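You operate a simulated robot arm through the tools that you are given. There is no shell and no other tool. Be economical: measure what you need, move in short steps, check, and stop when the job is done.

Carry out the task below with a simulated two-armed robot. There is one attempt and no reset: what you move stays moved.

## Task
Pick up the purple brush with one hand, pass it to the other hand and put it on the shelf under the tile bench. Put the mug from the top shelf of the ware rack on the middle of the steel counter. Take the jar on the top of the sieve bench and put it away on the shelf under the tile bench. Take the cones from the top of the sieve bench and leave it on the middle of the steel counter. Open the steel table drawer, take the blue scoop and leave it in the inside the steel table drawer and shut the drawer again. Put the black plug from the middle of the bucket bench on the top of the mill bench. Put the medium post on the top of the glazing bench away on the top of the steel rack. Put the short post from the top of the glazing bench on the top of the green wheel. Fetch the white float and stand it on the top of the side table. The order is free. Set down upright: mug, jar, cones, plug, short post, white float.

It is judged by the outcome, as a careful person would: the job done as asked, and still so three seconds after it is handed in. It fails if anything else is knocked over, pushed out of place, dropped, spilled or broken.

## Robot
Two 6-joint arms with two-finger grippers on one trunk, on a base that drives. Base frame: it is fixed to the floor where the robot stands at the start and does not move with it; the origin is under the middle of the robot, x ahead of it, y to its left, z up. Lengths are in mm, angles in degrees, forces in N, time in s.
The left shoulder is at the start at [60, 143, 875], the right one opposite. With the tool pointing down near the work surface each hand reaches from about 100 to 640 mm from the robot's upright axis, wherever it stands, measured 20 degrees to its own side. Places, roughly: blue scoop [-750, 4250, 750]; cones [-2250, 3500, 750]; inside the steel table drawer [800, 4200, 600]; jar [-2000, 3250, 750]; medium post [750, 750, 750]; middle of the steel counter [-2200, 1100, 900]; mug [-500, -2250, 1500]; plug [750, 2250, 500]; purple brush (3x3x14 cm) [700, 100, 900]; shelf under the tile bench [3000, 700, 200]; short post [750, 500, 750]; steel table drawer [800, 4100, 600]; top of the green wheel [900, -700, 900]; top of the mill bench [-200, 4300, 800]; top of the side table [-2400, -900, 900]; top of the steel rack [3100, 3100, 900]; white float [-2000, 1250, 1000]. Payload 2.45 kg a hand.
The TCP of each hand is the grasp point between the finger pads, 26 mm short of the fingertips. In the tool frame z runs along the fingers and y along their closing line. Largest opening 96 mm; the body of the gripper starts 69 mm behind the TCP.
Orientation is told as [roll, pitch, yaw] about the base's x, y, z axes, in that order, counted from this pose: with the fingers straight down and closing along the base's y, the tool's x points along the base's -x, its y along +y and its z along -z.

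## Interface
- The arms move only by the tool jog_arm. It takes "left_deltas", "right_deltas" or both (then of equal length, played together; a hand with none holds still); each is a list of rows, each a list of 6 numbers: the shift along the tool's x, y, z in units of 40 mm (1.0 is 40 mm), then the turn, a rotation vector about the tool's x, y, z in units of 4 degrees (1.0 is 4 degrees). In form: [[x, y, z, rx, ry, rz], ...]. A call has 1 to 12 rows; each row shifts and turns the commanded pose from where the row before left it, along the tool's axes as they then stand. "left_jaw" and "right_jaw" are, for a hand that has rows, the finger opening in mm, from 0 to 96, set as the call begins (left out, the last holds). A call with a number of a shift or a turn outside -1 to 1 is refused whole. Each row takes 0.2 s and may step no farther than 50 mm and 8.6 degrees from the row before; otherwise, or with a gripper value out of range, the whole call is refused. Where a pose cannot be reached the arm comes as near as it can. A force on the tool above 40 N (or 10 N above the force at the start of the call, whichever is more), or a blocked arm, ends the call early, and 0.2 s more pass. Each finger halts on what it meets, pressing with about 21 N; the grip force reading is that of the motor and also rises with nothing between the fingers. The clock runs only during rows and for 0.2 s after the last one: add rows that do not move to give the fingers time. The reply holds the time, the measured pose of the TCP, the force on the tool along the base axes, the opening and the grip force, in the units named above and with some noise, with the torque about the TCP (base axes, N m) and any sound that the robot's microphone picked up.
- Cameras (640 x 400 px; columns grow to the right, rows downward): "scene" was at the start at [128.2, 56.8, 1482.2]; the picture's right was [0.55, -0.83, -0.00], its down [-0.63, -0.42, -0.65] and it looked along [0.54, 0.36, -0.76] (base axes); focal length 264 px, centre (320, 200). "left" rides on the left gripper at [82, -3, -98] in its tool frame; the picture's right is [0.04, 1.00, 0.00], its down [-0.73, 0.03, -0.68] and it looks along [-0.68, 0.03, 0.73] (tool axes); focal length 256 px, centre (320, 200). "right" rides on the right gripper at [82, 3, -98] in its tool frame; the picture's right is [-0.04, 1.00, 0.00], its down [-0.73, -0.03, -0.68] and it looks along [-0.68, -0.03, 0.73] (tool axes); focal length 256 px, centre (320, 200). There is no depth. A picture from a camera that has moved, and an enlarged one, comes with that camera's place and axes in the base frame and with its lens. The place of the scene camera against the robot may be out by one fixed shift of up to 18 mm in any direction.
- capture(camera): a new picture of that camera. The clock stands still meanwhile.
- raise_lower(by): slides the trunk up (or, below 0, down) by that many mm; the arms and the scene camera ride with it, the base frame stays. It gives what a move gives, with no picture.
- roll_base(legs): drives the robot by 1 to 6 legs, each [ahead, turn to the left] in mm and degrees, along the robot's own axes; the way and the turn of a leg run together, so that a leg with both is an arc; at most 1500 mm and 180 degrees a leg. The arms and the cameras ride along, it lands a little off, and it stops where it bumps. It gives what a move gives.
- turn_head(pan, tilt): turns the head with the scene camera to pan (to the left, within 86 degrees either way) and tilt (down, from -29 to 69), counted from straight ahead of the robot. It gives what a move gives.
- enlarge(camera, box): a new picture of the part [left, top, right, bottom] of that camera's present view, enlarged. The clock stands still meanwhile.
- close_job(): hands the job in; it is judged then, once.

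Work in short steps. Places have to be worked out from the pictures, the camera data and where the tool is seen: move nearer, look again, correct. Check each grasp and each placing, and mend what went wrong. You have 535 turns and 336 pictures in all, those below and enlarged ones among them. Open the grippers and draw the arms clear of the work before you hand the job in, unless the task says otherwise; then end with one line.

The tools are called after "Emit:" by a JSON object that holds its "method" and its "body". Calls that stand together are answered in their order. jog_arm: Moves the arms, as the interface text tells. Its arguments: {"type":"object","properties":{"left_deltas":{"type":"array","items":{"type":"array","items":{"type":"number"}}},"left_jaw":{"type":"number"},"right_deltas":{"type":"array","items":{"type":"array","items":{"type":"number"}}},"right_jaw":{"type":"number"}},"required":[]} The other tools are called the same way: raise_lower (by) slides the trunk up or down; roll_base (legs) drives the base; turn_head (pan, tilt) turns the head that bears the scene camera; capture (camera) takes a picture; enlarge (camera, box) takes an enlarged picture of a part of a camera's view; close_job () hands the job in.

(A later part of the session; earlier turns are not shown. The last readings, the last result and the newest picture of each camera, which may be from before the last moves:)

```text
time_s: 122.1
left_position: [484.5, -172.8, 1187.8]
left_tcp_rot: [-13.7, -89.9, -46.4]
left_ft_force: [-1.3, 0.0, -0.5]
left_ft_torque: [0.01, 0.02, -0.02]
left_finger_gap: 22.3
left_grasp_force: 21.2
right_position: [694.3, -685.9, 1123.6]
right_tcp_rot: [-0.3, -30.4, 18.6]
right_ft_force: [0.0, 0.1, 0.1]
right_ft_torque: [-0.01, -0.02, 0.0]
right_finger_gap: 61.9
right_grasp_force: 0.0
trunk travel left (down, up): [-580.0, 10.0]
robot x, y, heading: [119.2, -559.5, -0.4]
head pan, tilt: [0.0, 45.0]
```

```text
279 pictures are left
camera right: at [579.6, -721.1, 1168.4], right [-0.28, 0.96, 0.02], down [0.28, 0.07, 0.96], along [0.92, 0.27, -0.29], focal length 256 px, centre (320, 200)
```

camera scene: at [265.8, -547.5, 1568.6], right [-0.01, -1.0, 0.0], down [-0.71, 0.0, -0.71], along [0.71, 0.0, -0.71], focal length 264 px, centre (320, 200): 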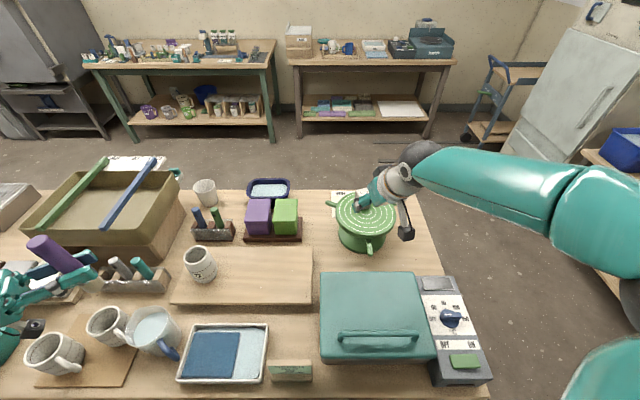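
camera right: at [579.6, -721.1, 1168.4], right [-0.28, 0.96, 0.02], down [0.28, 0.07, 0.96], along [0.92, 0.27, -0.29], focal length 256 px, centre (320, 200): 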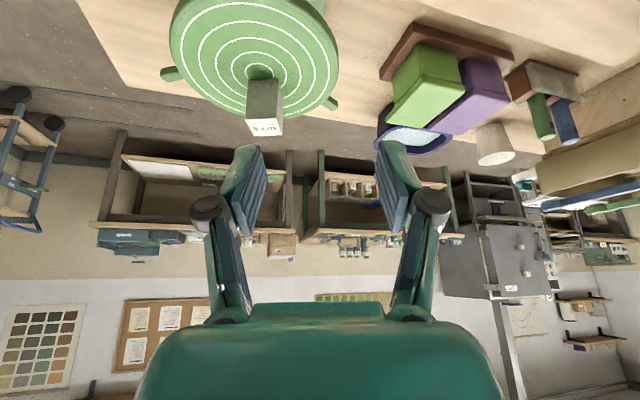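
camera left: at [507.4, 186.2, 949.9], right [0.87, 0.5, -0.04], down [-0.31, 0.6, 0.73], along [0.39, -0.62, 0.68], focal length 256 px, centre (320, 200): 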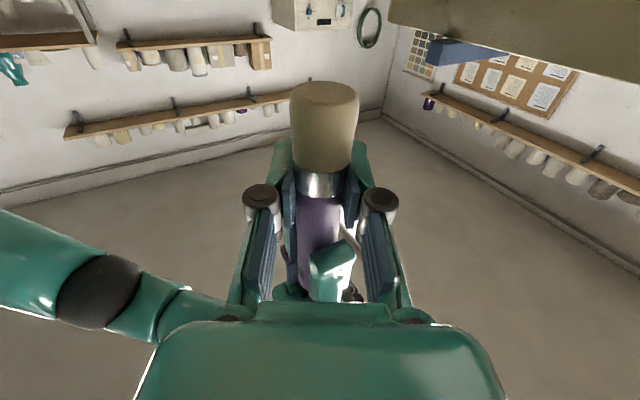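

Short post is upright on the green wheel. Turn the hand to yaw 0 and drive back to the medium post.

Emit:
{"method": "jog_arm", "body": {"right_deltas": [[0, 0, 0, 0.593, 0, 0.995], [0, 0, 0, 0.593, 0, 0.995], [0, 0, 0, 0.593, 0, 0.995], [0, 0, 0, 0.593, 0, 0.995]]}}

Emit:
{"method": "roll_base", "body": {"legs": [[-350, 0]]}}

Emit:
{"method": "roll_base", "body": {"legs": [[0, 45]]}}

Emit:
{"method": "roll_base", "body": {"legs": [[0, 45]]}}

Emit:
{"method": "roll_base", "body": {"legs": [[1370, 0]]}}

Emit:
{"method": "roll_base", "body": {"legs": [[0, -45]]}}

Emit:
{"method": "roll_base", "body": {"legs": [[0, -45]]}}

```text
time_s: 123.1
left_position: [486.8, -172.9, 1187.6]
left_tcp_rot: [-24.5, -89.8, -35.3]
left_ft_force: [0.0, 0.2, 0.0]
left_ft_torque: [0.0, 0.0, -0.03]
left_finger_gap: 22.0
left_grasp_force: 21.2
right_position: [696.0, -688.0, 1124.1]
right_tcp_rot: [-0.6, -30.4, 0.0]
right_ft_force: [1.0, 0.6, 0.9]
right_ft_torque: [0.02, -0.01, -0.03]
right_finger_gap: 62.1
right_grasp_force: 0.1
trunk travel left (down, up): [-580.0, 10.0]
robot x, y, heading: [123.9, -562.7, -0.3]
head pan, tilt: [0.0, 45.0]
```

```text
time_s: 125.4
left_position: [124.6, -171.7, 1188.0]
left_tcp_rot: [-11.1, -89.9, -48.9]
left_ft_force: [-0.5, -0.6, -1.3]
left_ft_torque: [0.03, 0.0, 0.03]
left_finger_gap: 22.3
left_grasp_force: 21.4
right_position: [333.8, -686.0, 1124.8]
right_tcp_rot: [-0.4, -30.5, 0.0]
right_ft_force: [-1.1, 0.1, 0.6]
right_ft_torque: [0.01, 0.03, 0.03]
right_finger_gap: 62.2
right_grasp_force: 0.0
trunk travel left (down, up): [-580.0, 10.0]
robot x, y, heading: [-240.2, -558.4, -0.1]
head pan, tilt: [0.0, 45.0]
```

```text
time_s: 128.1
left_position: [-246.9, -25.8, 1187.1]
left_tcp_rot: [-24.4, -89.8, 8.7]
left_ft_force: [-0.4, 0.3, -0.5]
left_ft_torque: [0.0, 0.02, -0.01]
left_finger_gap: 22.3
left_grasp_force: 20.9
right_position: [262.4, -250.3, 1124.8]
right_tcp_rot: [-0.4, -30.5, 44.1]
right_ft_force: [0.2, 0.9, -0.3]
right_ft_torque: [0.0, -0.02, -0.01]
right_finger_gap: 61.9
right_grasp_force: 0.1
trunk travel left (down, up): [-580.0, 10.0]
robot x, y, heading: [-218.9, -577.8, 43.5]
head pan, tilt: [0.0, 45.0]
```

```text
time_s: 131.0
left_position: [-631.5, -204.4, 1188.1]
left_tcp_rot: [-66.4, -89.7, 95.5]
left_ft_force: [-0.9, -0.8, -0.8]
left_ft_torque: [0.02, -0.02, -0.03]
left_finger_gap: 22.2
left_grasp_force: 20.4
right_position: [-111.1, -3.6, 1125.7]
right_tcp_rot: [-0.6, -30.4, 88.9]
right_ft_force: [-1.2, 0.2, 1.7]
right_ft_torque: [-0.01, -0.05, -0.03]
right_finger_gap: 62.0
right_grasp_force: 0.1
trunk travel left (down, up): [-580.0, 10.0]
robot x, y, heading: [-188.9, -576.3, 88.1]
head pan, tilt: [0.0, 45.0]
stopped in leg 1: the robot was blocked; the commanded pose is now the measured one
```

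```text
time_s: 137.9
left_position: [-581.9, 1158.9, 1189.6]
left_tcp_rot: [-15.3, -89.8, 44.6]
left_ft_force: [0.0, 0.0, -0.6]
left_ft_torque: [0.02, 0.0, -0.02]
left_finger_gap: 22.2
left_grasp_force: 20.9
right_position: [-63.7, 1361.2, 1126.1]
right_tcp_rot: [-0.4, -30.3, 89.1]
right_ft_force: [-0.9, 0.1, 0.2]
right_ft_torque: [0.02, 0.01, 0.01]
right_finger_gap: 62.0
right_grasp_force: 0.0
trunk travel left (down, up): [-580.0, 10.0]
robot x, y, heading: [-139.9, 786.0, 88.2]
head pan, tilt: [0.0, 45.0]
```

```text
time_s: 140.6
left_position: [-193.8, 1360.4, 1189.9]
left_tcp_rot: [-14.2, -89.7, -1.3]
left_ft_force: [-0.2, 0.1, 0.2]
left_ft_torque: [0.03, 0.0, 0.0]
left_finger_gap: 21.9
left_grasp_force: 20.9
right_position: [318.4, 1141.7, 1126.5]
right_tcp_rot: [-0.4, -30.5, 44.3]
right_ft_force: [0.5, -0.2, -0.3]
right_ft_torque: [0.01, 0.01, -0.02]
right_finger_gap: 61.9
right_grasp_force: 0.2
trunk travel left (down, up): [-580.0, 10.0]
robot x, y, heading: [-160.0, 809.7, 43.6]
head pan, tilt: [0.0, 45.0]
```

```text
time_s: 143.3
left_position: [209.8, 1218.6, 1189.4]
left_tcp_rot: [-17.9, -89.7, -42.8]
left_ft_force: [0.9, 0.3, -0.5]
left_ft_torque: [0.01, 0.01, 0.05]
left_finger_gap: 22.0
left_grasp_force: 21.4
right_position: [412.3, 700.1, 1126.1]
right_tcp_rot: [-0.4, -30.4, -1.1]
right_ft_force: [-0.4, 0.3, 0.0]
right_ft_torque: [0.0, -0.02, -0.01]
right_finger_gap: 62.0
right_grasp_force: 0.1
trunk travel left (down, up): [-580.0, 10.0]
robot x, y, heading: [-165.6, 842.9, -1.4]
head pan, tilt: [0.0, 45.0]
```

Emit:
{"method": "roll_base", "body": {"legs": [[275, 1.2]]}}

Emit:
{"method": "capture", "body": {"camera": "right"}}

```text
time_s: 145.3
left_position: [481.6, 1220.6, 1190.2]
left_tcp_rot: [-17.1, -89.8, -42.9]
left_ft_force: [-0.1, 0.3, 0.1]
left_ft_torque: [-0.01, 0.02, 0.01]
left_finger_gap: 22.1
left_grasp_force: 20.8
right_position: [692.8, 705.2, 1126.7]
right_tcp_rot: [-0.4, -30.4, -0.2]
right_ft_force: [0.0, 0.5, -0.8]
right_ft_torque: [0.01, 0.03, -0.04]
right_finger_gap: 62.0
right_grasp_force: 0.0
trunk travel left (down, up): [-580.0, 10.0]
robot x, y, heading: [120.4, 836.8, -0.7]
head pan, tilt: [0.0, 45.0]
```

```text
278 pictures are left
camera right: at [571.8, 708.7, 1170.7], right [0.04, 1.0, 0.01], down [0.29, -0.02, 0.96], along [0.96, -0.03, -0.29], focal length 256 px, centre (320, 200)
```

right: 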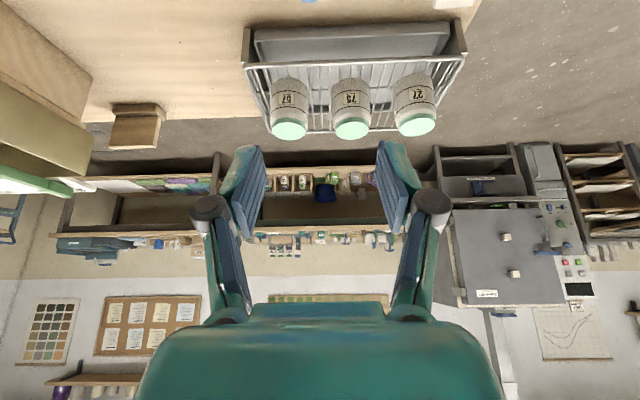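

Emit:
{"method": "jog_arm", "body": {"right_deltas": [[0.31, 0.685, 0.45, 0, 0, 0], [0.31, 0.685, 0.45, 0, 0, 0], [0.31, 0.685, 0.45, 0, 0, 0], [0.31, 0.685, 0.45, 0, 0, 0], [0.31, 0.685, 0.45, 0, 0, 0], [0, 0, 0, 0, 0, 0]], "right_jaw": 66}}

Emit:
{"method": "capture", "body": {"camera": "right"}}

```text
time_s: 146.7
left_position: [479.8, 1220.0, 1191.3]
left_tcp_rot: [-3.5, -89.8, -56.6]
left_ft_force: [0.2, 0.0, -1.0]
left_ft_torque: [0.01, -0.01, 0.01]
left_finger_gap: 22.1
left_grasp_force: 20.9
right_position: [685.0, 839.1, 1020.3]
right_tcp_rot: [-0.5, -30.5, -0.2]
right_ft_force: [-0.6, -0.4, 0.5]
right_ft_torque: [0.0, -0.02, -0.01]
right_finger_gap: 66.4
right_grasp_force: 0.2
trunk travel left (down, up): [-580.0, 10.0]
robot x, y, heading: [116.4, 832.9, -0.4]
head pan, tilt: [0.0, 45.0]
```

```text
277 pictures are left
camera right: at [564.7, 844.0, 1062.5], right [0.04, 1.0, 0.01], down [0.29, -0.03, 0.96], along [0.96, -0.03, -0.29], focal length 256 px, centre (320, 200)
```

right: 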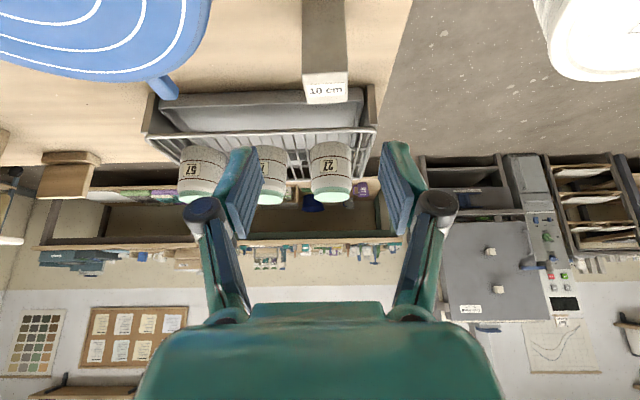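

Post at (752,845). Advance and grip at z≈862.

Emit:
{"method": "jog_arm", "body": {"right_deltas": [[0.11, 0.03, 0.85, 0, 0, 0], [0.11, 0.03, 0.85, 0, 0, 0], [0.11, 0.03, 0.85, 0, 0, 0], [0.11, 0.03, 0.85, 0, 0, 0], [0.11, 0.03, 0.85, 0, 0, 0], [0, 0, 0, 0, 0, 0]]}}

Emit:
{"method": "capture", "body": {"camera": "right"}}

```text
time_s: 148.1
left_position: [479.8, 1219.7, 1190.9]
left_tcp_rot: [-6.3, -89.7, -53.5]
left_ft_force: [0.3, -0.5, -0.3]
left_ft_torque: [0.01, -0.01, 0.05]
left_finger_gap: 22.2
left_grasp_force: 21.1
right_position: [754.4, 846.1, 858.4]
right_tcp_rot: [-0.4, -30.5, -0.1]
right_ft_force: [0.0, -0.1, 0.5]
right_ft_torque: [0.0, -0.01, 0.01]
right_finger_gap: 66.0
right_grasp_force: 0.0
trunk travel left (down, up): [-580.0, 10.0]
robot x, y, heading: [114.8, 830.3, -0.6]
head pan, tilt: [0.0, 45.0]
```

```text
276 pictures are left
camera right: at [633.3, 849.3, 901.8], right [0.04, 1.0, 0.01], down [0.29, -0.03, 0.96], along [0.96, -0.03, -0.29], focal length 256 px, centre (320, 200)
```

right: 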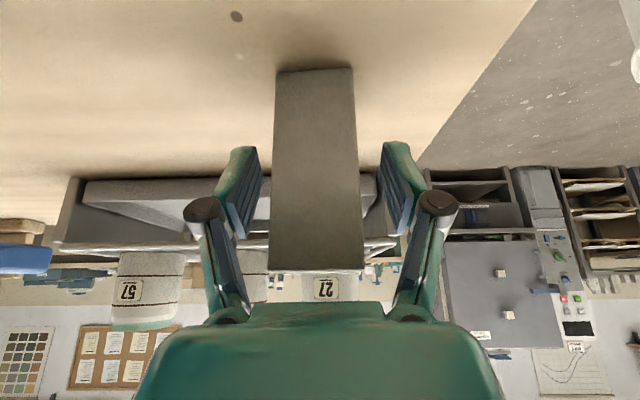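

Post is well between the fingers. Close, check, and lift.

Emit:
{"method": "jog_arm", "body": {"right_deltas": [[0, 0, 0, 0, 0, 0], [0, 0, 0, 0, 0, 0], [0, 0, 0, 0, 0, 0]], "right_jaw": 10}}

Emit:
{"method": "jog_arm", "body": {"right_deltas": [[-0.506, 0, -0.85, 0, 0, 0], [-0.506, 0, -0.85, 0, 0, 0], [-0.506, 0, -0.85, 0, 0, 0], [-0.506, 0, -0.85, 0, 0, 0], [-0.506, 0, -0.85, 0, 0, 0], [0.7, 0, -0.5, 0, 0, 0], [0.7, 0, -0.5, 0, 0, 0], [0.7, 0, -0.5, 0, 0, 0]]}}

Emit:
{"method": "capture", "body": {"camera": "right"}}

```text
time_s: 148.9
left_position: [481.4, 1220.7, 1192.4]
left_tcp_rot: [-13.3, -89.8, -46.6]
left_ft_force: [-0.1, 0.0, -0.4]
left_ft_torque: [0.03, 0.02, 0.0]
left_finger_gap: 22.3
left_grasp_force: 21.6
right_position: [753.7, 844.8, 858.9]
right_tcp_rot: [-0.4, -30.5, -0.2]
right_ft_force: [0.1, -0.9, -1.2]
right_ft_torque: [-0.05, 0.01, 0.0]
right_finger_gap: 39.5
right_grasp_force: 20.8
trunk travel left (down, up): [-580.0, 10.0]
robot x, y, heading: [117.8, 830.2, -0.3]
head pan, tilt: [0.0, 45.0]
```

```text
time_s: 150.7
left_position: [479.7, 1221.2, 1191.6]
left_tcp_rot: [1.7, -89.9, -61.4]
left_ft_force: [0.7, 0.1, -0.7]
left_ft_torque: [0.03, 0.0, 0.05]
left_finger_gap: 22.2
left_grasp_force: 21.0
right_position: [650.3, 847.2, 1065.0]
right_tcp_rot: [-0.4, -30.5, 0.0]
right_ft_force: [0.1, 0.1, -3.2]
right_ft_torque: [0.01, -0.01, -0.01]
right_finger_gap: 39.8
right_grasp_force: 20.4
trunk travel left (down, up): [-580.0, 10.0]
robot x, y, heading: [116.9, 832.1, -0.6]
head pan, tilt: [0.0, 45.0]
```

```text
275 pictures are left
camera right: at [529.4, 850.6, 1108.6], right [0.04, 1.0, 0.01], down [0.29, -0.03, 0.96], along [0.96, -0.03, -0.29], focal length 256 px, centre (320, 200)
```

right: 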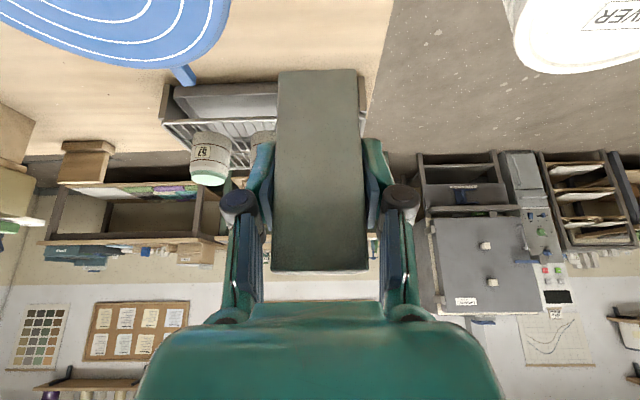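

Post held. I look left to plan the way round to the far side.

Emit:
{"method": "turn_head", "body": {"pan": 65, "tilt": 25}}

Emit:
{"method": "capture", "body": {"camera": "scene"}}

```text
time_s: 152.1
left_position: [480.3, 1220.3, 1190.9]
left_tcp_rot: [-12.9, -89.8, -46.9]
left_ft_force: [-0.5, -0.1, 0.3]
left_ft_torque: [0.0, 0.0, 0.0]
left_finger_gap: 22.2
left_grasp_force: 21.1
right_position: [652.0, 847.1, 1065.5]
right_tcp_rot: [-0.4, -30.5, 0.0]
right_ft_force: [-0.2, 0.2, -3.7]
right_ft_torque: [0.0, 0.03, -0.01]
right_finger_gap: 39.8
right_grasp_force: 21.3
trunk travel left (down, up): [-580.0, 10.0]
robot x, y, heading: [118.4, 838.5, -0.1]
head pan, tilt: [65.0, 25.0]
```

```text
274 pictures are left
camera scene: at [221.2, 930.9, 1599.0], right [0.9, -0.43, 0.0], down [-0.18, -0.38, -0.91], along [0.39, 0.82, -0.42], focal length 264 px, centre (320, 200)
```

scene: 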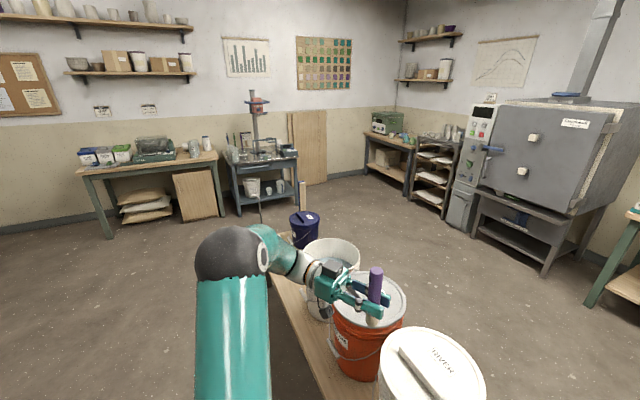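

Open floor on the left beyond the bucket bench; the steel rack stands left of the kiln. Route: back out, along the bench to y≈3050, then toward +x.

Emit:
{"method": "roll_base", "body": {"legs": [[-350, 0]]}}

Emit:
{"method": "roll_base", "body": {"legs": [[0, 45]]}}

Emit:
{"method": "roll_base", "body": {"legs": [[0, 42]]}}

Emit:
{"method": "roll_base", "body": {"legs": [[1400, 0], [800, 0]]}}

Emit:
{"method": "roll_base", "body": {"legs": [[0, -45]]}}

Emit:
{"method": "turn_head", "body": {"pan": -20, "tilt": 25}}

Emit:
{"method": "capture", "body": {"camera": "scene"}}

```text
time_s: 154.3
left_position: [136.0, 1223.5, 1193.3]
left_tcp_rot: [-1.3, -89.9, -58.4]
left_ft_force: [0.3, 0.2, -1.1]
left_ft_torque: [0.03, -0.01, 0.03]
left_finger_gap: 21.9
left_grasp_force: 20.8
right_position: [306.3, 849.8, 1065.3]
right_tcp_rot: [-0.3, -30.6, 0.1]
right_ft_force: [-1.0, 0.8, -2.8]
right_ft_torque: [-0.02, -0.05, 0.04]
right_finger_gap: 39.9
right_grasp_force: 20.9
trunk travel left (down, up): [-580.0, 10.0]
robot x, y, heading: [-223.2, 838.4, -0.3]
head pan, tilt: [65.0, 25.0]
```

```text
time_s: 157.1
left_position: [-246.4, 1367.1, 1191.6]
left_tcp_rot: [-15.3, -89.8, 0.7]
left_ft_force: [-1.6, 1.7, -0.9]
left_ft_torque: [-0.03, 0.01, 0.01]
left_finger_gap: 22.3
left_grasp_force: 21.1
right_position: [140.1, 1223.9, 1064.5]
right_tcp_rot: [-0.4, -30.4, 45.2]
right_ft_force: [0.1, 0.7, -2.5]
right_ft_torque: [0.0, 0.01, 0.0]
right_finger_gap: 39.9
right_grasp_force: 21.1
trunk travel left (down, up): [-580.0, 10.0]
robot x, y, heading: [-206.6, 814.7, 44.6]
head pan, tilt: [65.0, 25.0]
```

```text
time_s: 159.8
left_position: [-602.2, 1209.4, 1192.4]
left_tcp_rot: [-61.1, -89.9, 87.8]
left_ft_force: [-0.2, 0.2, -1.0]
left_ft_torque: [0.04, -0.03, -0.06]
left_finger_gap: 21.8
left_grasp_force: 21.4
right_position: [-217.9, 1355.2, 1065.4]
right_tcp_rot: [-0.6, -30.2, 86.6]
right_ft_force: [-0.9, 0.1, -2.6]
right_ft_torque: [-0.02, -0.05, -0.06]
right_finger_gap: 39.6
right_grasp_force: 21.6
trunk travel left (down, up): [-580.0, 10.0]
robot x, y, heading: [-174.7, 816.3, 86.0]
head pan, tilt: [65.0, 25.0]
stopped in leg 1: the robot was blocked; the commanded pose is now the measured one
```

```text
time_s: 170.8
left_position: [-418.9, 3401.6, 1193.2]
left_tcp_rot: [4.0, -89.9, 21.2]
left_ft_force: [-0.3, -0.1, -0.6]
left_ft_torque: [-0.02, -0.02, -0.01]
left_finger_gap: 22.0
left_grasp_force: 20.9
right_position: [-30.5, 3541.9, 1065.0]
right_tcp_rot: [-0.4, -30.2, 85.0]
right_ft_force: [0.5, 0.1, -3.1]
right_ft_torque: [-0.02, 0.01, -0.01]
right_finger_gap: 39.7
right_grasp_force: 21.2
trunk travel left (down, up): [-580.0, 10.0]
robot x, y, heading: [-2.2, 3003.4, 84.3]
head pan, tilt: [65.0, 25.0]
```

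```text
time_s: 173.4
left_position: [-23.0, 3578.6, 1194.1]
left_tcp_rot: [5.6, -89.8, -24.3]
left_ft_force: [-1.1, -0.6, -0.2]
left_ft_torque: [0.03, -0.02, 0.0]
left_finger_gap: 22.4
left_grasp_force: 21.0
right_position: [352.2, 3408.8, 1067.0]
right_tcp_rot: [-0.4, -30.3, 40.9]
right_ft_force: [0.0, -0.1, -2.8]
right_ft_torque: [0.01, 0.04, 0.03]
right_finger_gap: 39.6
right_grasp_force: 20.8
trunk travel left (down, up): [-580.0, 10.0]
robot x, y, heading: [-21.7, 3026.2, 40.4]
head pan, tilt: [65.0, 25.0]
```

```text
time_s: 175.0
left_position: [-23.3, 3578.7, 1194.4]
left_tcp_rot: [11.5, -89.8, -30.2]
left_ft_force: [-1.1, 0.8, -0.2]
left_ft_torque: [-0.01, -0.01, -0.02]
left_finger_gap: 21.9
left_grasp_force: 20.9
right_position: [351.3, 3408.9, 1066.8]
right_tcp_rot: [-0.4, -30.3, 40.9]
right_ft_force: [0.0, 0.4, -2.1]
right_ft_torque: [-0.02, 0.02, 0.03]
right_finger_gap: 39.8
right_grasp_force: 20.8
trunk travel left (down, up): [-580.0, 10.0]
robot x, y, heading: [-24.4, 3024.4, 40.5]
head pan, tilt: [-20.0, 25.0]
```

```text
273 pictures are left
camera scene: at [113.1, 3111.1, 1599.0], right [0.35, -0.94, 0.0], down [-0.4, -0.15, -0.91], along [0.85, 0.32, -0.42], focal length 264 px, centre (320, 200)
```

scene: 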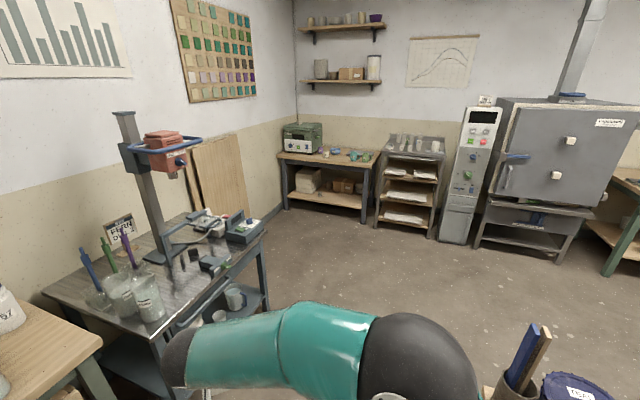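

Rack top centre ≈(3110,3089,900). I aim for a stop at about (2400,3230).

Emit:
{"method": "roll_base", "body": {"legs": [[0, -35.5]]}}

Emit:
{"method": "roll_base", "body": {"legs": [[1400, 0], [950, 0]]}}

Emit:
{"method": "turn_head", "body": {"pan": -5, "tilt": 40}}

Emit:
{"method": "capture", "body": {"camera": "scene"}}

Emit:
{"method": "capture", "body": {"camera": "right"}}

```text
time_s: 177.3
left_position: [298.6, 3478.1, 1193.3]
left_tcp_rot: [7.9, -89.8, -61.8]
left_ft_force: [-0.8, 0.5, -0.3]
left_ft_torque: [-0.01, 0.0, -0.01]
left_finger_gap: 22.2
left_grasp_force: 21.5
right_position: [506.8, 3122.5, 1066.9]
right_tcp_rot: [-0.4, -30.3, 5.8]
right_ft_force: [-0.1, -0.1, -2.9]
right_ft_torque: [0.0, 0.02, 0.01]
right_finger_gap: 39.9
right_grasp_force: 20.9
trunk travel left (down, up): [-580.0, 10.0]
robot x, y, heading: [-24.3, 3050.6, 5.7]
head pan, tilt: [-20.0, 25.0]
```

```text
time_s: 189.1
left_position: [2673.2, 3670.6, 1194.0]
left_tcp_rot: [6.7, -89.8, -61.9]
left_ft_force: [0.3, 1.0, -0.7]
left_ft_torque: [0.01, 0.0, 0.01]
left_finger_gap: 22.3
left_grasp_force: 21.3
right_position: [2874.1, 3310.2, 1067.0]
right_tcp_rot: [-0.4, -30.3, 4.4]
right_ft_force: [-0.7, -0.3, -2.9]
right_ft_torque: [0.01, 0.04, -0.03]
right_finger_gap: 39.6
right_grasp_force: 21.1
trunk travel left (down, up): [-580.0, 10.0]
robot x, y, heading: [2342.4, 3249.2, 3.9]
head pan, tilt: [-20.0, 25.0]
```

```text
time_s: 189.9
left_position: [2672.7, 3669.5, 1195.5]
left_tcp_rot: [15.2, -89.8, -70.4]
left_ft_force: [-0.3, -0.7, -0.4]
left_ft_torque: [-0.03, 0.02, 0.0]
left_finger_gap: 22.5
left_grasp_force: 20.9
right_position: [2873.4, 3309.2, 1068.9]
right_tcp_rot: [-0.4, -30.3, 4.4]
right_ft_force: [-0.3, 1.0, -2.2]
right_ft_torque: [0.0, -0.01, -0.01]
right_finger_gap: 39.6
right_grasp_force: 20.8
trunk travel left (down, up): [-580.0, 10.0]
robot x, y, heading: [2341.9, 3248.0, 4.0]
head pan, tilt: [-5.0, 40.0]
```

```text
272 pictures are left
camera scene: at [2491.5, 3265.9, 1575.8], right [-0.02, -1.0, 0.0], down [-0.64, 0.01, -0.77], along [0.77, -0.01, -0.64], focal length 264 px, centre (320, 200)
```

scene: 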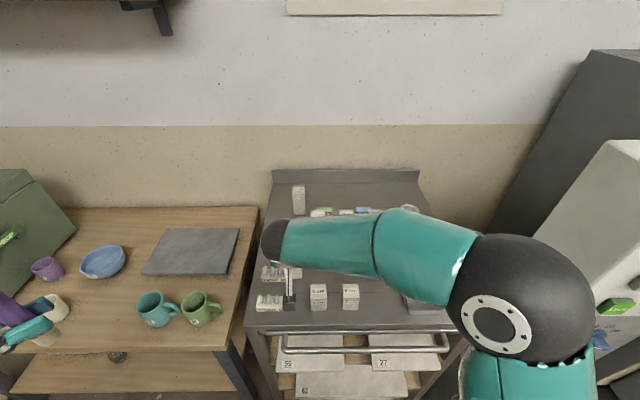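

```text
271 pictures are left
camera right: at [2753.0, 3304.6, 1111.4], right [-0.04, 1.0, 0.01], down [0.29, 0.0, 0.96], along [0.96, 0.04, -0.29], focal length 256 px, centre (320, 200)
```

right: 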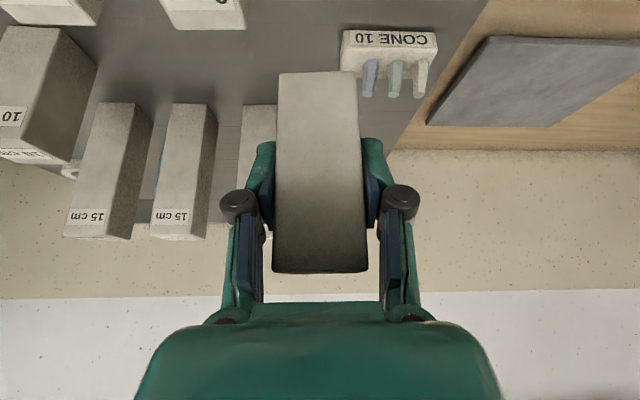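

The rack top holds several things; I pull the hand back and up to see free space.

Emit:
{"method": "jog_arm", "body": {"right_deltas": [[0.39, -0.46, -0.75, 0, 0, 0], [0.39, -0.46, -0.75, 0, 0, 0], [0.39, -0.46, -0.75, 0, 0, 0], [0.39, -0.46, -0.75, 0, 0, 0], [0.39, -0.46, -0.75, 0, 0, 0], [0.39, -0.46, -0.75, 0, 0, 0]]}}

Emit:
{"method": "capture", "body": {"camera": "right"}}

Emit:
{"method": "capture", "body": {"camera": "scene"}}

```text
time_s: 191.3
left_position: [2671.0, 3669.4, 1195.7]
left_tcp_rot: [32.4, -89.8, -87.7]
left_ft_force: [0.5, -0.3, 0.5]
left_ft_torque: [0.01, 0.0, 0.04]
left_finger_gap: 22.1
left_grasp_force: 21.5
right_position: [2707.4, 3187.9, 1178.0]
right_tcp_rot: [-0.4, -30.4, 4.4]
right_ft_force: [0.4, 0.4, -3.5]
right_ft_torque: [0.03, 0.02, 0.0]
right_finger_gap: 39.9
right_grasp_force: 21.1
trunk travel left (down, up): [-580.0, 10.0]
robot x, y, heading: [2341.2, 3251.1, 4.3]
head pan, tilt: [-5.0, 40.0]
```

```text
270 pictures are left
camera right: at [2588.3, 3182.3, 1220.9], right [-0.04, 1.0, 0.01], down [0.29, 0.0, 0.96], along [0.96, 0.04, -0.29], focal length 256 px, centre (320, 200)
```

right: 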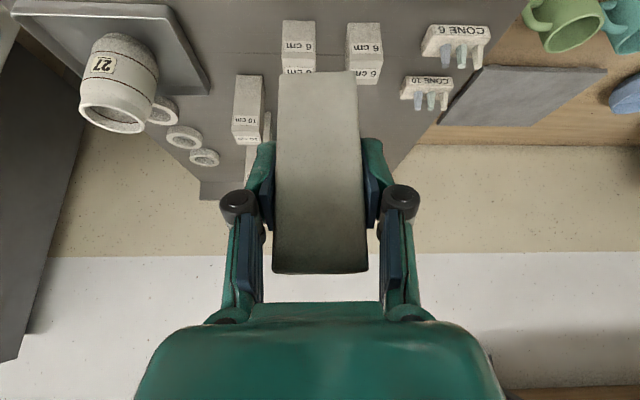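

```text
269 pictures are left
camera scene: at [2489.9, 3265.0, 1575.9], right [-0.01, -1.0, 0.0], down [-0.64, 0.01, -0.77], along [0.77, -0.01, -0.64], focal length 264 px, centre (320, 200)
```

scene: 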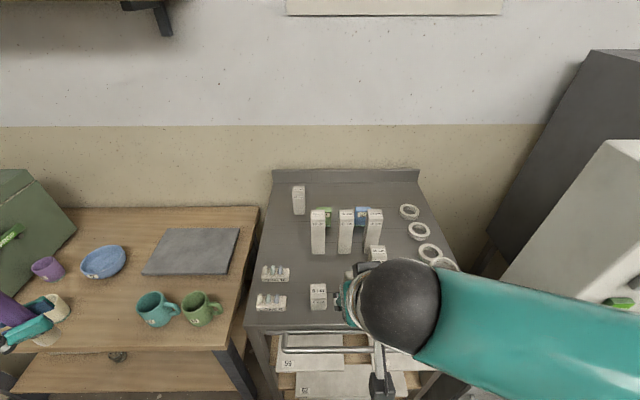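

Free spot: left-rear of the rack top, behind the CONE 10 pack, left of the 15 cm posts. Drive 130 mm nearer and bring the post over it at a safe height.

Emit:
{"method": "roll_base", "body": {"legs": [[140, -3.5]]}}

Emit:
{"method": "jog_arm", "body": {"right_deltas": [[-0.8, 0.5, 0, 0, 0, 0], [-0.8, 0.5, 0, 0, 0, 0], [-0.7, 0.5, 0.3, 0, 0, 0], [-0.7, 0.5, 0.3, 0, 0, 0], [0, 0, 0, 0, 0, 0]]}}

Emit:
{"method": "capture", "body": {"camera": "right"}}

Emit:
{"method": "capture", "body": {"camera": "scene"}}

```text
time_s: 192.6
left_position: [2841.1, 3654.4, 1195.7]
left_tcp_rot: [-10.7, -89.6, -47.9]
left_ft_force: [-0.3, -1.2, -0.8]
left_ft_torque: [0.0, -0.03, -0.07]
left_finger_gap: 22.3
left_grasp_force: 21.2
right_position: [2848.4, 3172.2, 1177.0]
right_tcp_rot: [-0.3, -30.3, 1.0]
right_ft_force: [0.7, 0.1, -2.8]
right_ft_torque: [0.0, 0.07, 0.01]
right_finger_gap: 39.6
right_grasp_force: 20.9
trunk travel left (down, up): [-580.0, 10.0]
robot x, y, heading: [2482.5, 3256.4, 0.1]
head pan, tilt: [-5.0, 40.0]
```

```text
time_s: 193.8
left_position: [2837.0, 3653.8, 1196.0]
left_tcp_rot: [27.4, -89.8, -86.1]
left_ft_force: [0.1, -0.1, -1.2]
left_ft_torque: [-0.02, 0.0, 0.05]
left_finger_gap: 22.1
left_grasp_force: 20.7
right_position: [2957.6, 3253.4, 1221.9]
right_tcp_rot: [-0.4, -30.4, 1.0]
right_ft_force: [-0.9, 0.0, -3.9]
right_ft_torque: [0.0, 0.0, -0.02]
right_finger_gap: 39.5
right_grasp_force: 20.9
trunk travel left (down, up): [-580.0, 10.0]
robot x, y, heading: [2479.0, 3255.8, 0.5]
head pan, tilt: [-5.0, 40.0]
```

```text
268 pictures are left
camera right: at [2838.6, 3256.2, 1265.2], right [0.02, 1.0, 0.01], down [0.29, -0.02, 0.96], along [0.96, -0.02, -0.29], focal length 256 px, centre (320, 200)
```

right: 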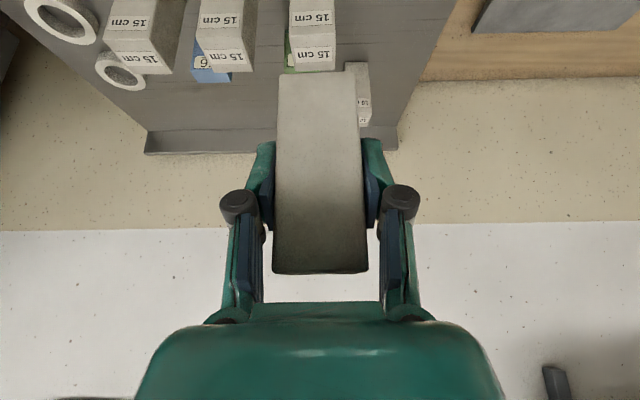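

```text
267 pictures are left
camera scene: at [2630.6, 3264.1, 1575.9], right [-0.08, -1.0, 0.0], down [-0.64, 0.05, -0.77], along [0.76, -0.06, -0.64], focal length 264 px, centre (320, 200)
```

scene: 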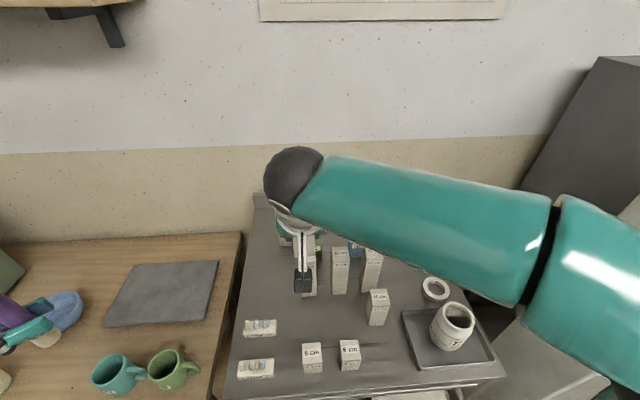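

Clear view now. I choose the spot (3045,3355): left of the 15 cm row, behind the cones. Shift left first, then lower to z≈1060.

Emit:
{"method": "jog_arm", "body": {"right_deltas": [[0, 0.85, 0, 0, 0, 0], [0, 0.85, 0, 0, 0, 0], [0, 0.84, 0, 0, 0, 0], [0.035, 0, 0.92, 0, 0, 0], [0.035, 0, 0.92, 0, 0, 0], [0.035, 0, 0.92, 0, 0, 0], [0.035, 0, 0.92, 0, 0, 0], [0.035, 0, 0.92, 0, 0, 0], [0, 0, 0, 0, 0, 0]]}}

Emit:
{"method": "capture", "body": {"camera": "right"}}

Emit:
{"method": "capture", "body": {"camera": "scene"}}

```text
time_s: 195.8
left_position: [2837.4, 3656.3, 1195.6]
left_tcp_rot: [16.5, -89.9, -75.2]
left_ft_force: [-1.0, 0.0, -0.3]
left_ft_torque: [-0.01, 0.02, -0.02]
left_finger_gap: 22.1
left_grasp_force: 20.7
right_position: [3043.0, 3356.7, 1057.5]
right_tcp_rot: [-0.4, -30.4, 1.0]
right_ft_force: [-0.5, 0.1, -3.3]
right_ft_torque: [0.01, 0.03, -0.02]
right_finger_gap: 40.1
right_grasp_force: 21.1
trunk travel left (down, up): [-580.0, 10.0]
robot x, y, heading: [2482.3, 3257.2, 0.6]
head pan, tilt: [-5.0, 40.0]
```

```text
266 pictures are left
camera right: at [2922.7, 3357.6, 1100.6], right [0.02, 1.0, 0.01], down [0.29, -0.02, 0.96], along [0.96, -0.02, -0.29], focal length 256 px, centre (320, 200)
```

right: 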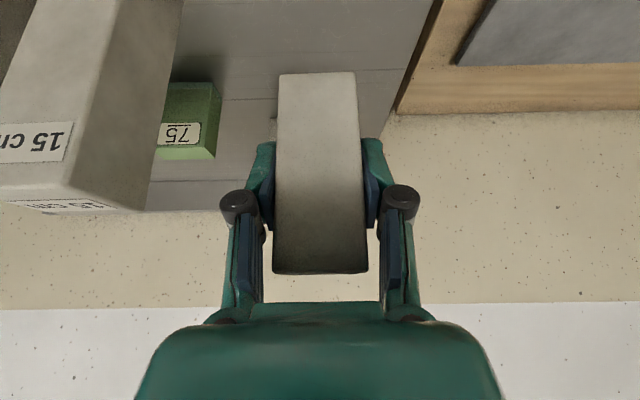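

```text
265 pictures are left
camera scene: at [2631.4, 3264.9, 1575.8], right [-0.08, -1.0, 0.0], down [-0.64, 0.05, -0.77], along [0.76, -0.06, -0.64], focal length 264 px, centre (320, 200)
```

scene: 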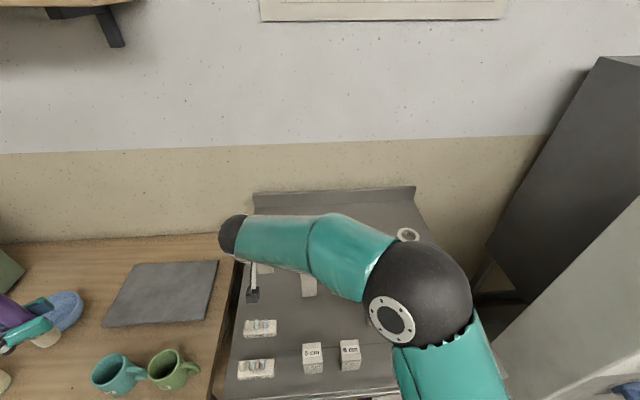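

Lower 78 mm, then fine steps.

Emit:
{"method": "jog_arm", "body": {"right_deltas": [[0.5, 0, 0.85, 0, 0, 0], [0.48, 0, 0.82, 0, 0, 0], [0, 0, 0, 0, 0, 0]]}}

Emit:
{"method": "capture", "body": {"camera": "right"}}

```text
time_s: 196.6
left_position: [2838.3, 3655.3, 1195.6]
left_tcp_rot: [17.0, -89.8, -75.7]
left_ft_force: [-0.2, 0.1, -0.4]
left_ft_torque: [0.02, -0.04, 0.0]
left_finger_gap: 22.2
left_grasp_force: 21.2
right_position: [3043.8, 3354.3, 976.1]
right_tcp_rot: [-0.3, -30.5, 0.9]
right_ft_force: [1.8, 0.0, 6.9]
right_ft_torque: [-0.18, 0.02, 0.05]
right_finger_gap: 39.8
right_grasp_force: 20.5
trunk travel left (down, up): [-580.0, 10.0]
robot x, y, heading: [2483.4, 3256.9, 0.4]
head pan, tilt: [-5.0, 40.0]
```

```text
264 pictures are left
camera right: at [2923.7, 3356.0, 1019.9], right [0.02, 1.0, 0.02], down [0.29, -0.02, 0.96], along [0.96, -0.01, -0.29], focal length 256 px, centre (320, 200)
```

right: 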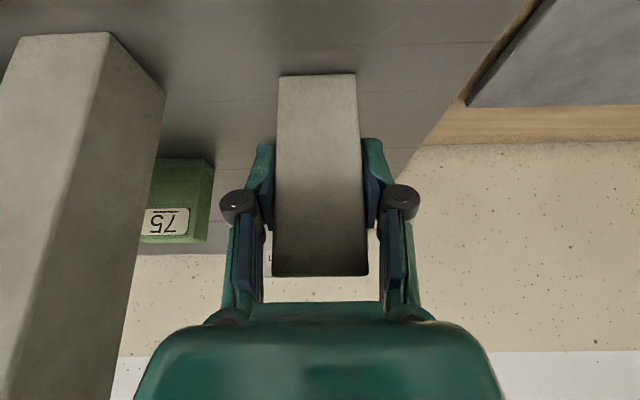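

Contact felt (≈10 N). Release and check.

Emit:
{"method": "jog_arm", "body": {"right_deltas": [[0, 0, 0, 0, 0, 0], [0, 0, 0, 0, 0, 0]], "right_jaw": 60}}

Emit:
{"method": "capture", "body": {"camera": "right"}}

```text
time_s: 197.2
left_position: [2837.5, 3655.8, 1196.2]
left_tcp_rot: [10.4, -89.7, -69.1]
left_ft_force: [0.3, 0.0, -0.8]
left_ft_torque: [-0.01, 0.02, -0.02]
left_finger_gap: 22.1
left_grasp_force: 21.1
right_position: [3043.3, 3353.7, 975.4]
right_tcp_rot: [-0.4, -30.3, 1.0]
right_ft_force: [0.5, 0.1, 0.6]
right_ft_torque: [0.03, -0.01, 0.01]
right_finger_gap: 60.0
right_grasp_force: 0.0
trunk travel left (down, up): [-580.0, 10.0]
robot x, y, heading: [2480.2, 3260.3, 0.3]
head pan, tilt: [-5.0, 40.0]
```

```text
263 pictures are left
camera right: at [2923.2, 3356.1, 1018.7], right [0.02, 1.0, 0.01], down [0.29, -0.02, 0.96], along [0.96, -0.02, -0.29], focal length 256 px, centre (320, 200)
```

right: 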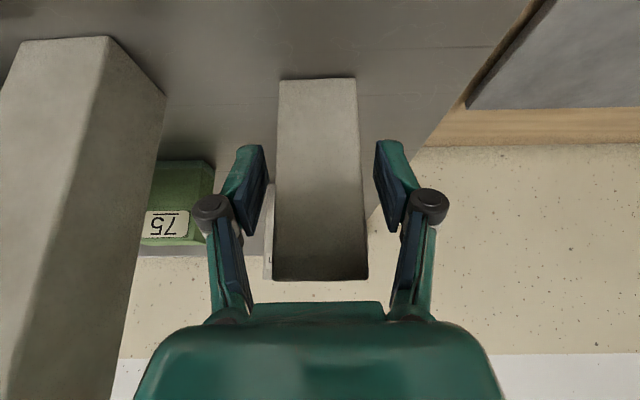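

Stands upright. Withdraw along finger axis.

Emit:
{"method": "jog_arm", "body": {"right_deltas": [[0, 0, -0.5, 0, 0, 0], [0, 0, -0.9, 0, 0, 0], [0, 0, -0.9, 0, 0, 0], [0, 0, -0.9, 0, 0, 0], [0, 0, -0.9, 0, 0, 0], [0.5, 0, -0.8, 0, 0, 0], [0.7, -0.3, -0.4, 0, 0, 0], [0.7, -0.3, -0.4, 0, 0, 0]]}}

Emit:
{"method": "capture", "body": {"camera": "right"}}

```text
time_s: 199.0
left_position: [2836.9, 3653.5, 1196.9]
left_tcp_rot: [33.7, -89.8, -92.4]
left_ft_force: [0.2, 0.3, -0.4]
left_ft_torque: [0.01, 0.04, 0.06]
left_finger_gap: 21.8
left_grasp_force: 20.9
right_position: [2861.0, 3330.0, 1134.7]
right_tcp_rot: [-0.3, -30.3, 1.0]
right_ft_force: [-0.1, -0.3, -0.3]
right_ft_torque: [-0.03, -0.02, -0.03]
right_finger_gap: 59.9
right_grasp_force: 0.0
trunk travel left (down, up): [-580.0, 10.0]
robot x, y, heading: [2482.4, 3254.3, 0.4]
head pan, tilt: [-5.0, 40.0]
```

```text
262 pictures are left
camera right: at [2741.5, 3331.9, 1178.0], right [0.02, 1.0, 0.01], down [0.29, -0.02, 0.96], along [0.96, -0.02, -0.29], focal length 256 px, centre (320, 200)
```

right: 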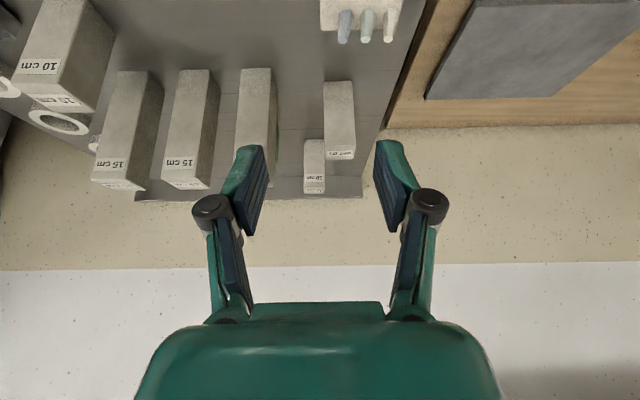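

Medium post done. Now the brush: back out, turn right and drive to the tile bench.

Emit:
{"method": "roll_base", "body": {"legs": [[-480, 0]]}}

Emit:
{"method": "roll_base", "body": {"legs": [[0, -45]]}}

Emit:
{"method": "roll_base", "body": {"legs": [[0, -45]]}}

Emit:
{"method": "turn_head", "body": {"pan": 30, "tilt": 25}}

Emit:
{"method": "capture", "body": {"camera": "scene"}}

```text
time_s: 201.9
left_position: [2363.7, 3652.6, 1195.4]
left_tcp_rot: [27.6, -89.8, -86.0]
left_ft_force: [-0.7, -0.4, -0.8]
left_ft_torque: [-0.02, -0.01, 0.04]
left_finger_gap: 21.8
left_grasp_force: 20.8
right_position: [2390.0, 3328.2, 1135.0]
right_tcp_rot: [-0.4, -30.3, 1.3]
right_ft_force: [0.2, -1.1, -0.5]
right_ft_torque: [0.04, -0.01, -0.02]
right_finger_gap: 59.8
right_grasp_force: 0.1
trunk travel left (down, up): [-580.0, 10.0]
robot x, y, heading: [2012.8, 3253.4, 0.7]
head pan, tilt: [-5.0, 40.0]
```

```text
time_s: 204.7
left_position: [2544.1, 3269.7, 1196.8]
left_tcp_rot: [8.7, -89.9, -113.7]
left_ft_force: [-0.2, -0.1, -1.2]
left_ft_torque: [-0.03, 0.03, 0.02]
left_finger_gap: 22.2
left_grasp_force: 20.7
right_position: [2326.0, 3027.8, 1135.0]
right_tcp_rot: [-0.5, -30.2, -45.4]
right_ft_force: [-0.3, 0.0, 0.6]
right_ft_torque: [0.02, 0.05, 0.02]
right_finger_gap: 60.2
right_grasp_force: 0.1
trunk travel left (down, up): [-580.0, 10.0]
robot x, y, heading: [2025.1, 3269.4, -46.2]
head pan, tilt: [-5.0, 40.0]
```

```text
time_s: 207.4
left_position: [2395.7, 2907.6, 1196.4]
left_tcp_rot: [8.2, -89.9, -157.8]
left_ft_force: [1.1, -0.2, 0.0]
left_ft_torque: [0.0, -0.01, 0.02]
left_finger_gap: 22.0
left_grasp_force: 21.2
right_position: [2071.1, 2886.3, 1135.0]
right_tcp_rot: [-0.3, -30.2, -90.1]
right_ft_force: [-0.1, -0.7, 0.3]
right_ft_torque: [-0.01, -0.02, 0.0]
right_finger_gap: 60.0
right_grasp_force: 0.0
trunk travel left (down, up): [-580.0, 10.0]
robot x, y, heading: [2048.3, 3264.1, -90.3]
head pan, tilt: [-5.0, 40.0]
```

```text
time_s: 208.4
left_position: [2395.3, 2907.0, 1197.5]
left_tcp_rot: [14.2, -89.8, -164.1]
left_ft_force: [-0.4, 0.1, -0.1]
left_ft_torque: [0.02, -0.03, 0.02]
left_finger_gap: 22.4
left_grasp_force: 21.1
right_position: [2070.9, 2887.4, 1136.0]
right_tcp_rot: [-0.4, -30.4, -90.2]
right_ft_force: [-0.4, -0.9, 1.0]
right_ft_torque: [0.0, -0.02, 0.02]
right_finger_gap: 59.9
right_grasp_force: 0.1
trunk travel left (down, up): [-580.0, 10.0]
robot x, y, heading: [2048.3, 3266.2, -90.3]
head pan, tilt: [30.0, 25.0]
```

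```text
261 pictures are left
camera scene: at [2098.0, 3141.4, 1599.1], right [-0.87, -0.49, 0.0], down [-0.21, 0.37, -0.91], along [0.45, -0.79, -0.42], focal length 264 px, centre (320, 200)
```

scene: 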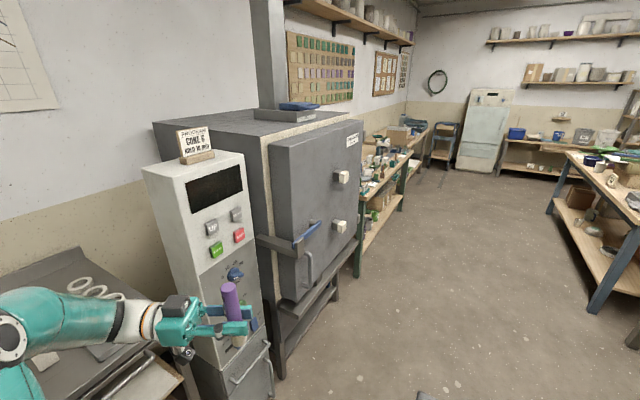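

Path is clear (kiln front at x≈2700). Drive to y≈690.

Emit:
{"method": "roll_base", "body": {"legs": [[1400, 0], [1170, 0]]}}

Emit:
{"method": "roll_base", "body": {"legs": [[0, 45]]}}

Emit:
{"method": "roll_base", "body": {"legs": [[0, 45]]}}

Emit:
{"method": "turn_head", "body": {"pan": 0, "tilt": 50}}

Emit:
{"method": "capture", "body": {"camera": "scene"}}

```text
time_s: 213.0
left_position: [2376.4, 2002.9, 1204.4]
left_tcp_rot: [36.5, -89.1, 173.6]
left_ft_force: [0.3, -0.2, 1.3]
left_ft_torque: [0.02, -0.02, -0.01]
left_finger_gap: 22.1
left_grasp_force: 20.9
right_position: [2049.5, 1978.3, 1138.6]
right_tcp_rot: [-0.2, -30.6, -91.0]
right_ft_force: [-0.1, 1.0, 0.3]
right_ft_torque: [-0.03, 0.0, -0.01]
right_finger_gap: 60.4
right_grasp_force: 0.1
trunk travel left (down, up): [-580.0, 10.0]
robot x, y, heading: [2039.7, 2354.3, -91.0]
head pan, tilt: [30.0, 25.0]
stopped in leg 1: the robot was blocked; the commanded pose is now the measured one
```

```text
time_s: 214.7
left_position: [2429.6, 2078.9, 1210.2]
left_tcp_rot: [-121.0, -89.0, -15.1]
left_ft_force: [1.0, 0.1, -0.1]
left_ft_torque: [-0.03, 0.02, -0.02]
left_finger_gap: 22.2
left_grasp_force: 21.1
right_position: [2149.4, 1968.0, 1141.0]
right_tcp_rot: [0.9, -30.9, -74.5]
right_ft_force: [-0.9, 0.1, 0.3]
right_ft_torque: [0.01, -0.13, 0.05]
right_finger_gap: 59.9
right_grasp_force: 0.0
trunk travel left (down, up): [-580.0, 10.0]
robot x, y, heading: [2035.3, 2322.6, -79.0]
head pan, tilt: [30.0, 25.0]
stopped in leg 1: the robot was blocked; the commanded pose is now the measured one
```

```text
time_s: 215.6
left_position: [2429.6, 2080.4, 1212.2]
left_tcp_rot: [-129.3, -88.5, -6.5]
left_ft_force: [0.5, -0.1, -0.7]
left_ft_torque: [0.0, -0.05, -0.03]
left_finger_gap: 22.2
left_grasp_force: 21.1
right_position: [2158.2, 1964.6, 1140.9]
right_tcp_rot: [0.7, -30.7, -73.6]
right_ft_force: [-0.8, 0.5, 0.7]
right_ft_torque: [0.02, -0.05, 0.01]
right_finger_gap: 59.9
right_grasp_force: 0.0
trunk travel left (down, up): [-580.0, 10.0]
robot x, y, heading: [2035.3, 2319.2, -78.1]
head pan, tilt: [30.0, 25.0]
stopped in leg 1: the robot was blocked; the commanded pose is now the measured one
```

```text
time_s: 216.5
left_position: [2430.2, 2079.3, 1212.0]
left_tcp_rot: [-127.7, -88.2, -7.9]
left_ft_force: [0.4, -0.9, 0.4]
left_ft_torque: [0.02, 0.02, -0.03]
left_finger_gap: 22.0
left_grasp_force: 21.1
right_position: [2158.1, 1963.8, 1140.7]
right_tcp_rot: [0.8, -30.8, -73.6]
right_ft_force: [-0.6, 0.2, 0.0]
right_ft_torque: [0.03, -0.01, 0.01]
right_finger_gap: 59.7
right_grasp_force: 0.0
trunk travel left (down, up): [-580.0, 10.0]
robot x, y, heading: [2038.5, 2319.4, -78.2]
head pan, tilt: [0.0, 50.0]
```

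```text
260 pictures are left
camera scene: at [2042.0, 2198.9, 1562.1], right [-0.98, -0.2, -0.02], down [-0.14, 0.75, -0.65], along [0.15, -0.63, -0.76], focal length 264 px, centre (320, 200)
```

scene: 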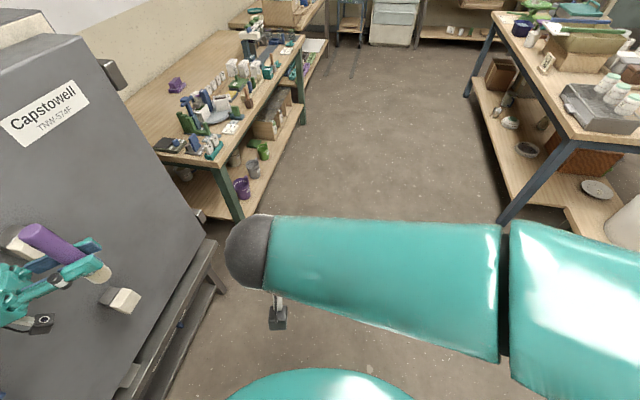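

The robot really met something low on the floor here. Look straight down ahead.

Emit:
{"method": "turn_head", "body": {"pan": 40, "tilt": 69}}

Emit:
{"method": "capture", "body": {"camera": "scene"}}

Emit:
{"method": "capture", "body": {"camera": "right"}}

```text
time_s: 217.6
left_position: [2429.8, 2079.1, 1212.1]
left_tcp_rot: [-127.7, -88.3, -8.0]
left_ft_force: [-0.7, 0.7, 0.7]
left_ft_torque: [-0.02, 0.0, 0.01]
left_finger_gap: 22.2
left_grasp_force: 21.2
right_position: [2157.2, 1963.0, 1140.7]
right_tcp_rot: [0.7, -30.8, -73.5]
right_ft_force: [0.2, 0.6, 0.2]
right_ft_torque: [0.03, 0.02, -0.01]
right_finger_gap: 59.9
right_grasp_force: 0.0
trunk travel left (down, up): [-580.0, 10.0]
robot x, y, heading: [2038.3, 2317.6, -78.5]
head pan, tilt: [40.0, 68.8]
```

```text
259 pictures are left
camera scene: at [2070.7, 2239.5, 1540.6], right [-0.62, -0.78, -0.01], down [-0.72, 0.58, -0.38], along [0.3, -0.23, -0.93], focal length 264 px, centre (320, 200)
```

scene: 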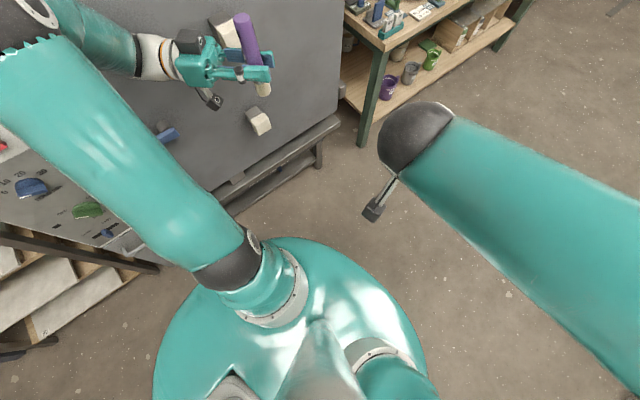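

```text
258 pictures are left
camera right: at [2125.8, 2079.2, 1183.3], right [0.97, 0.25, 0.03], down [0.04, -0.28, 0.96], along [0.25, -0.92, -0.29], focal length 256 px, centre (320, 200)
```

right: 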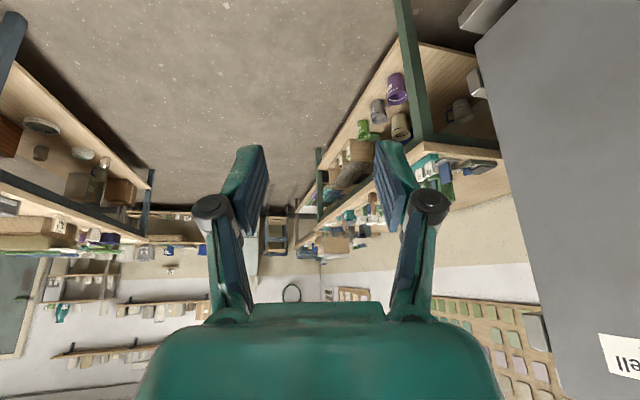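

The left elbow reached the kiln front (x≈2660), which explains the block. Reverse, steer farther from the kiln to x≈1600, then continue.

Emit:
{"method": "roll_base", "body": {"legs": [[-250, 0]]}}

Emit:
{"method": "roll_base", "body": {"legs": [[0, -40]]}}

Emit:
{"method": "capture", "body": {"camera": "scene"}}

```text
time_s: 219.4
left_position: [2401.6, 2327.2, 1203.2]
left_tcp_rot: [-131.5, -87.4, -3.8]
left_ft_force: [0.2, 0.7, -0.6]
left_ft_torque: [0.0, 0.05, 0.03]
left_finger_gap: 21.9
left_grasp_force: 21.5
right_position: [2127.7, 2209.3, 1138.5]
right_tcp_rot: [-0.5, -30.4, -72.6]
right_ft_force: [0.3, 1.2, -0.8]
right_ft_torque: [-0.02, 0.0, 0.01]
right_finger_gap: 59.7
right_grasp_force: 0.0
trunk travel left (down, up): [-580.0, 10.0]
robot x, y, heading: [1987.1, 2563.6, -77.9]
head pan, tilt: [40.0, 68.8]
```

```text
time_s: 221.9
left_position: [2160.4, 2118.6, 1204.3]
left_tcp_rot: [-130.1, -87.3, -44.3]
left_ft_force: [0.0, 0.4, -1.0]
left_ft_torque: [-0.03, 0.02, 0.01]
left_finger_gap: 22.2
left_grasp_force: 21.2
right_position: [1872.0, 2202.2, 1138.2]
right_tcp_rot: [-0.5, -30.4, -112.0]
right_ft_force: [0.1, 1.0, 0.1]
right_ft_torque: [-0.03, 0.02, -0.03]
right_finger_gap: 60.0
right_grasp_force: 0.0
trunk travel left (down, up): [-580.0, 10.0]
robot x, y, heading: [2005.8, 2557.3, -116.9]
head pan, tilt: [40.0, 68.8]
```

```text
257 pictures are left
camera scene: at [1992.6, 2463.2, 1539.7], right [-0.97, -0.22, 0.0], down [-0.21, 0.91, -0.36], along [0.08, -0.35, -0.93], focal length 264 px, centre (320, 200)
```

scene: 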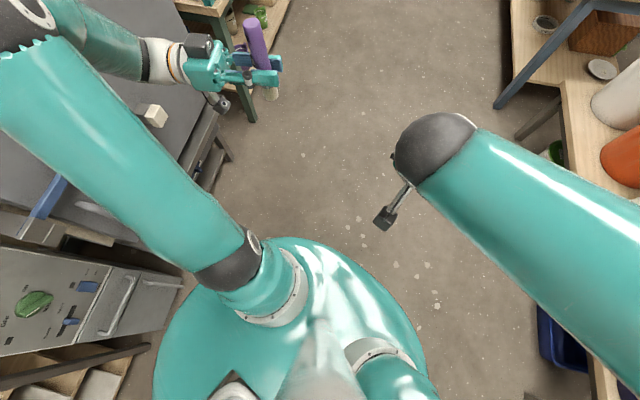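

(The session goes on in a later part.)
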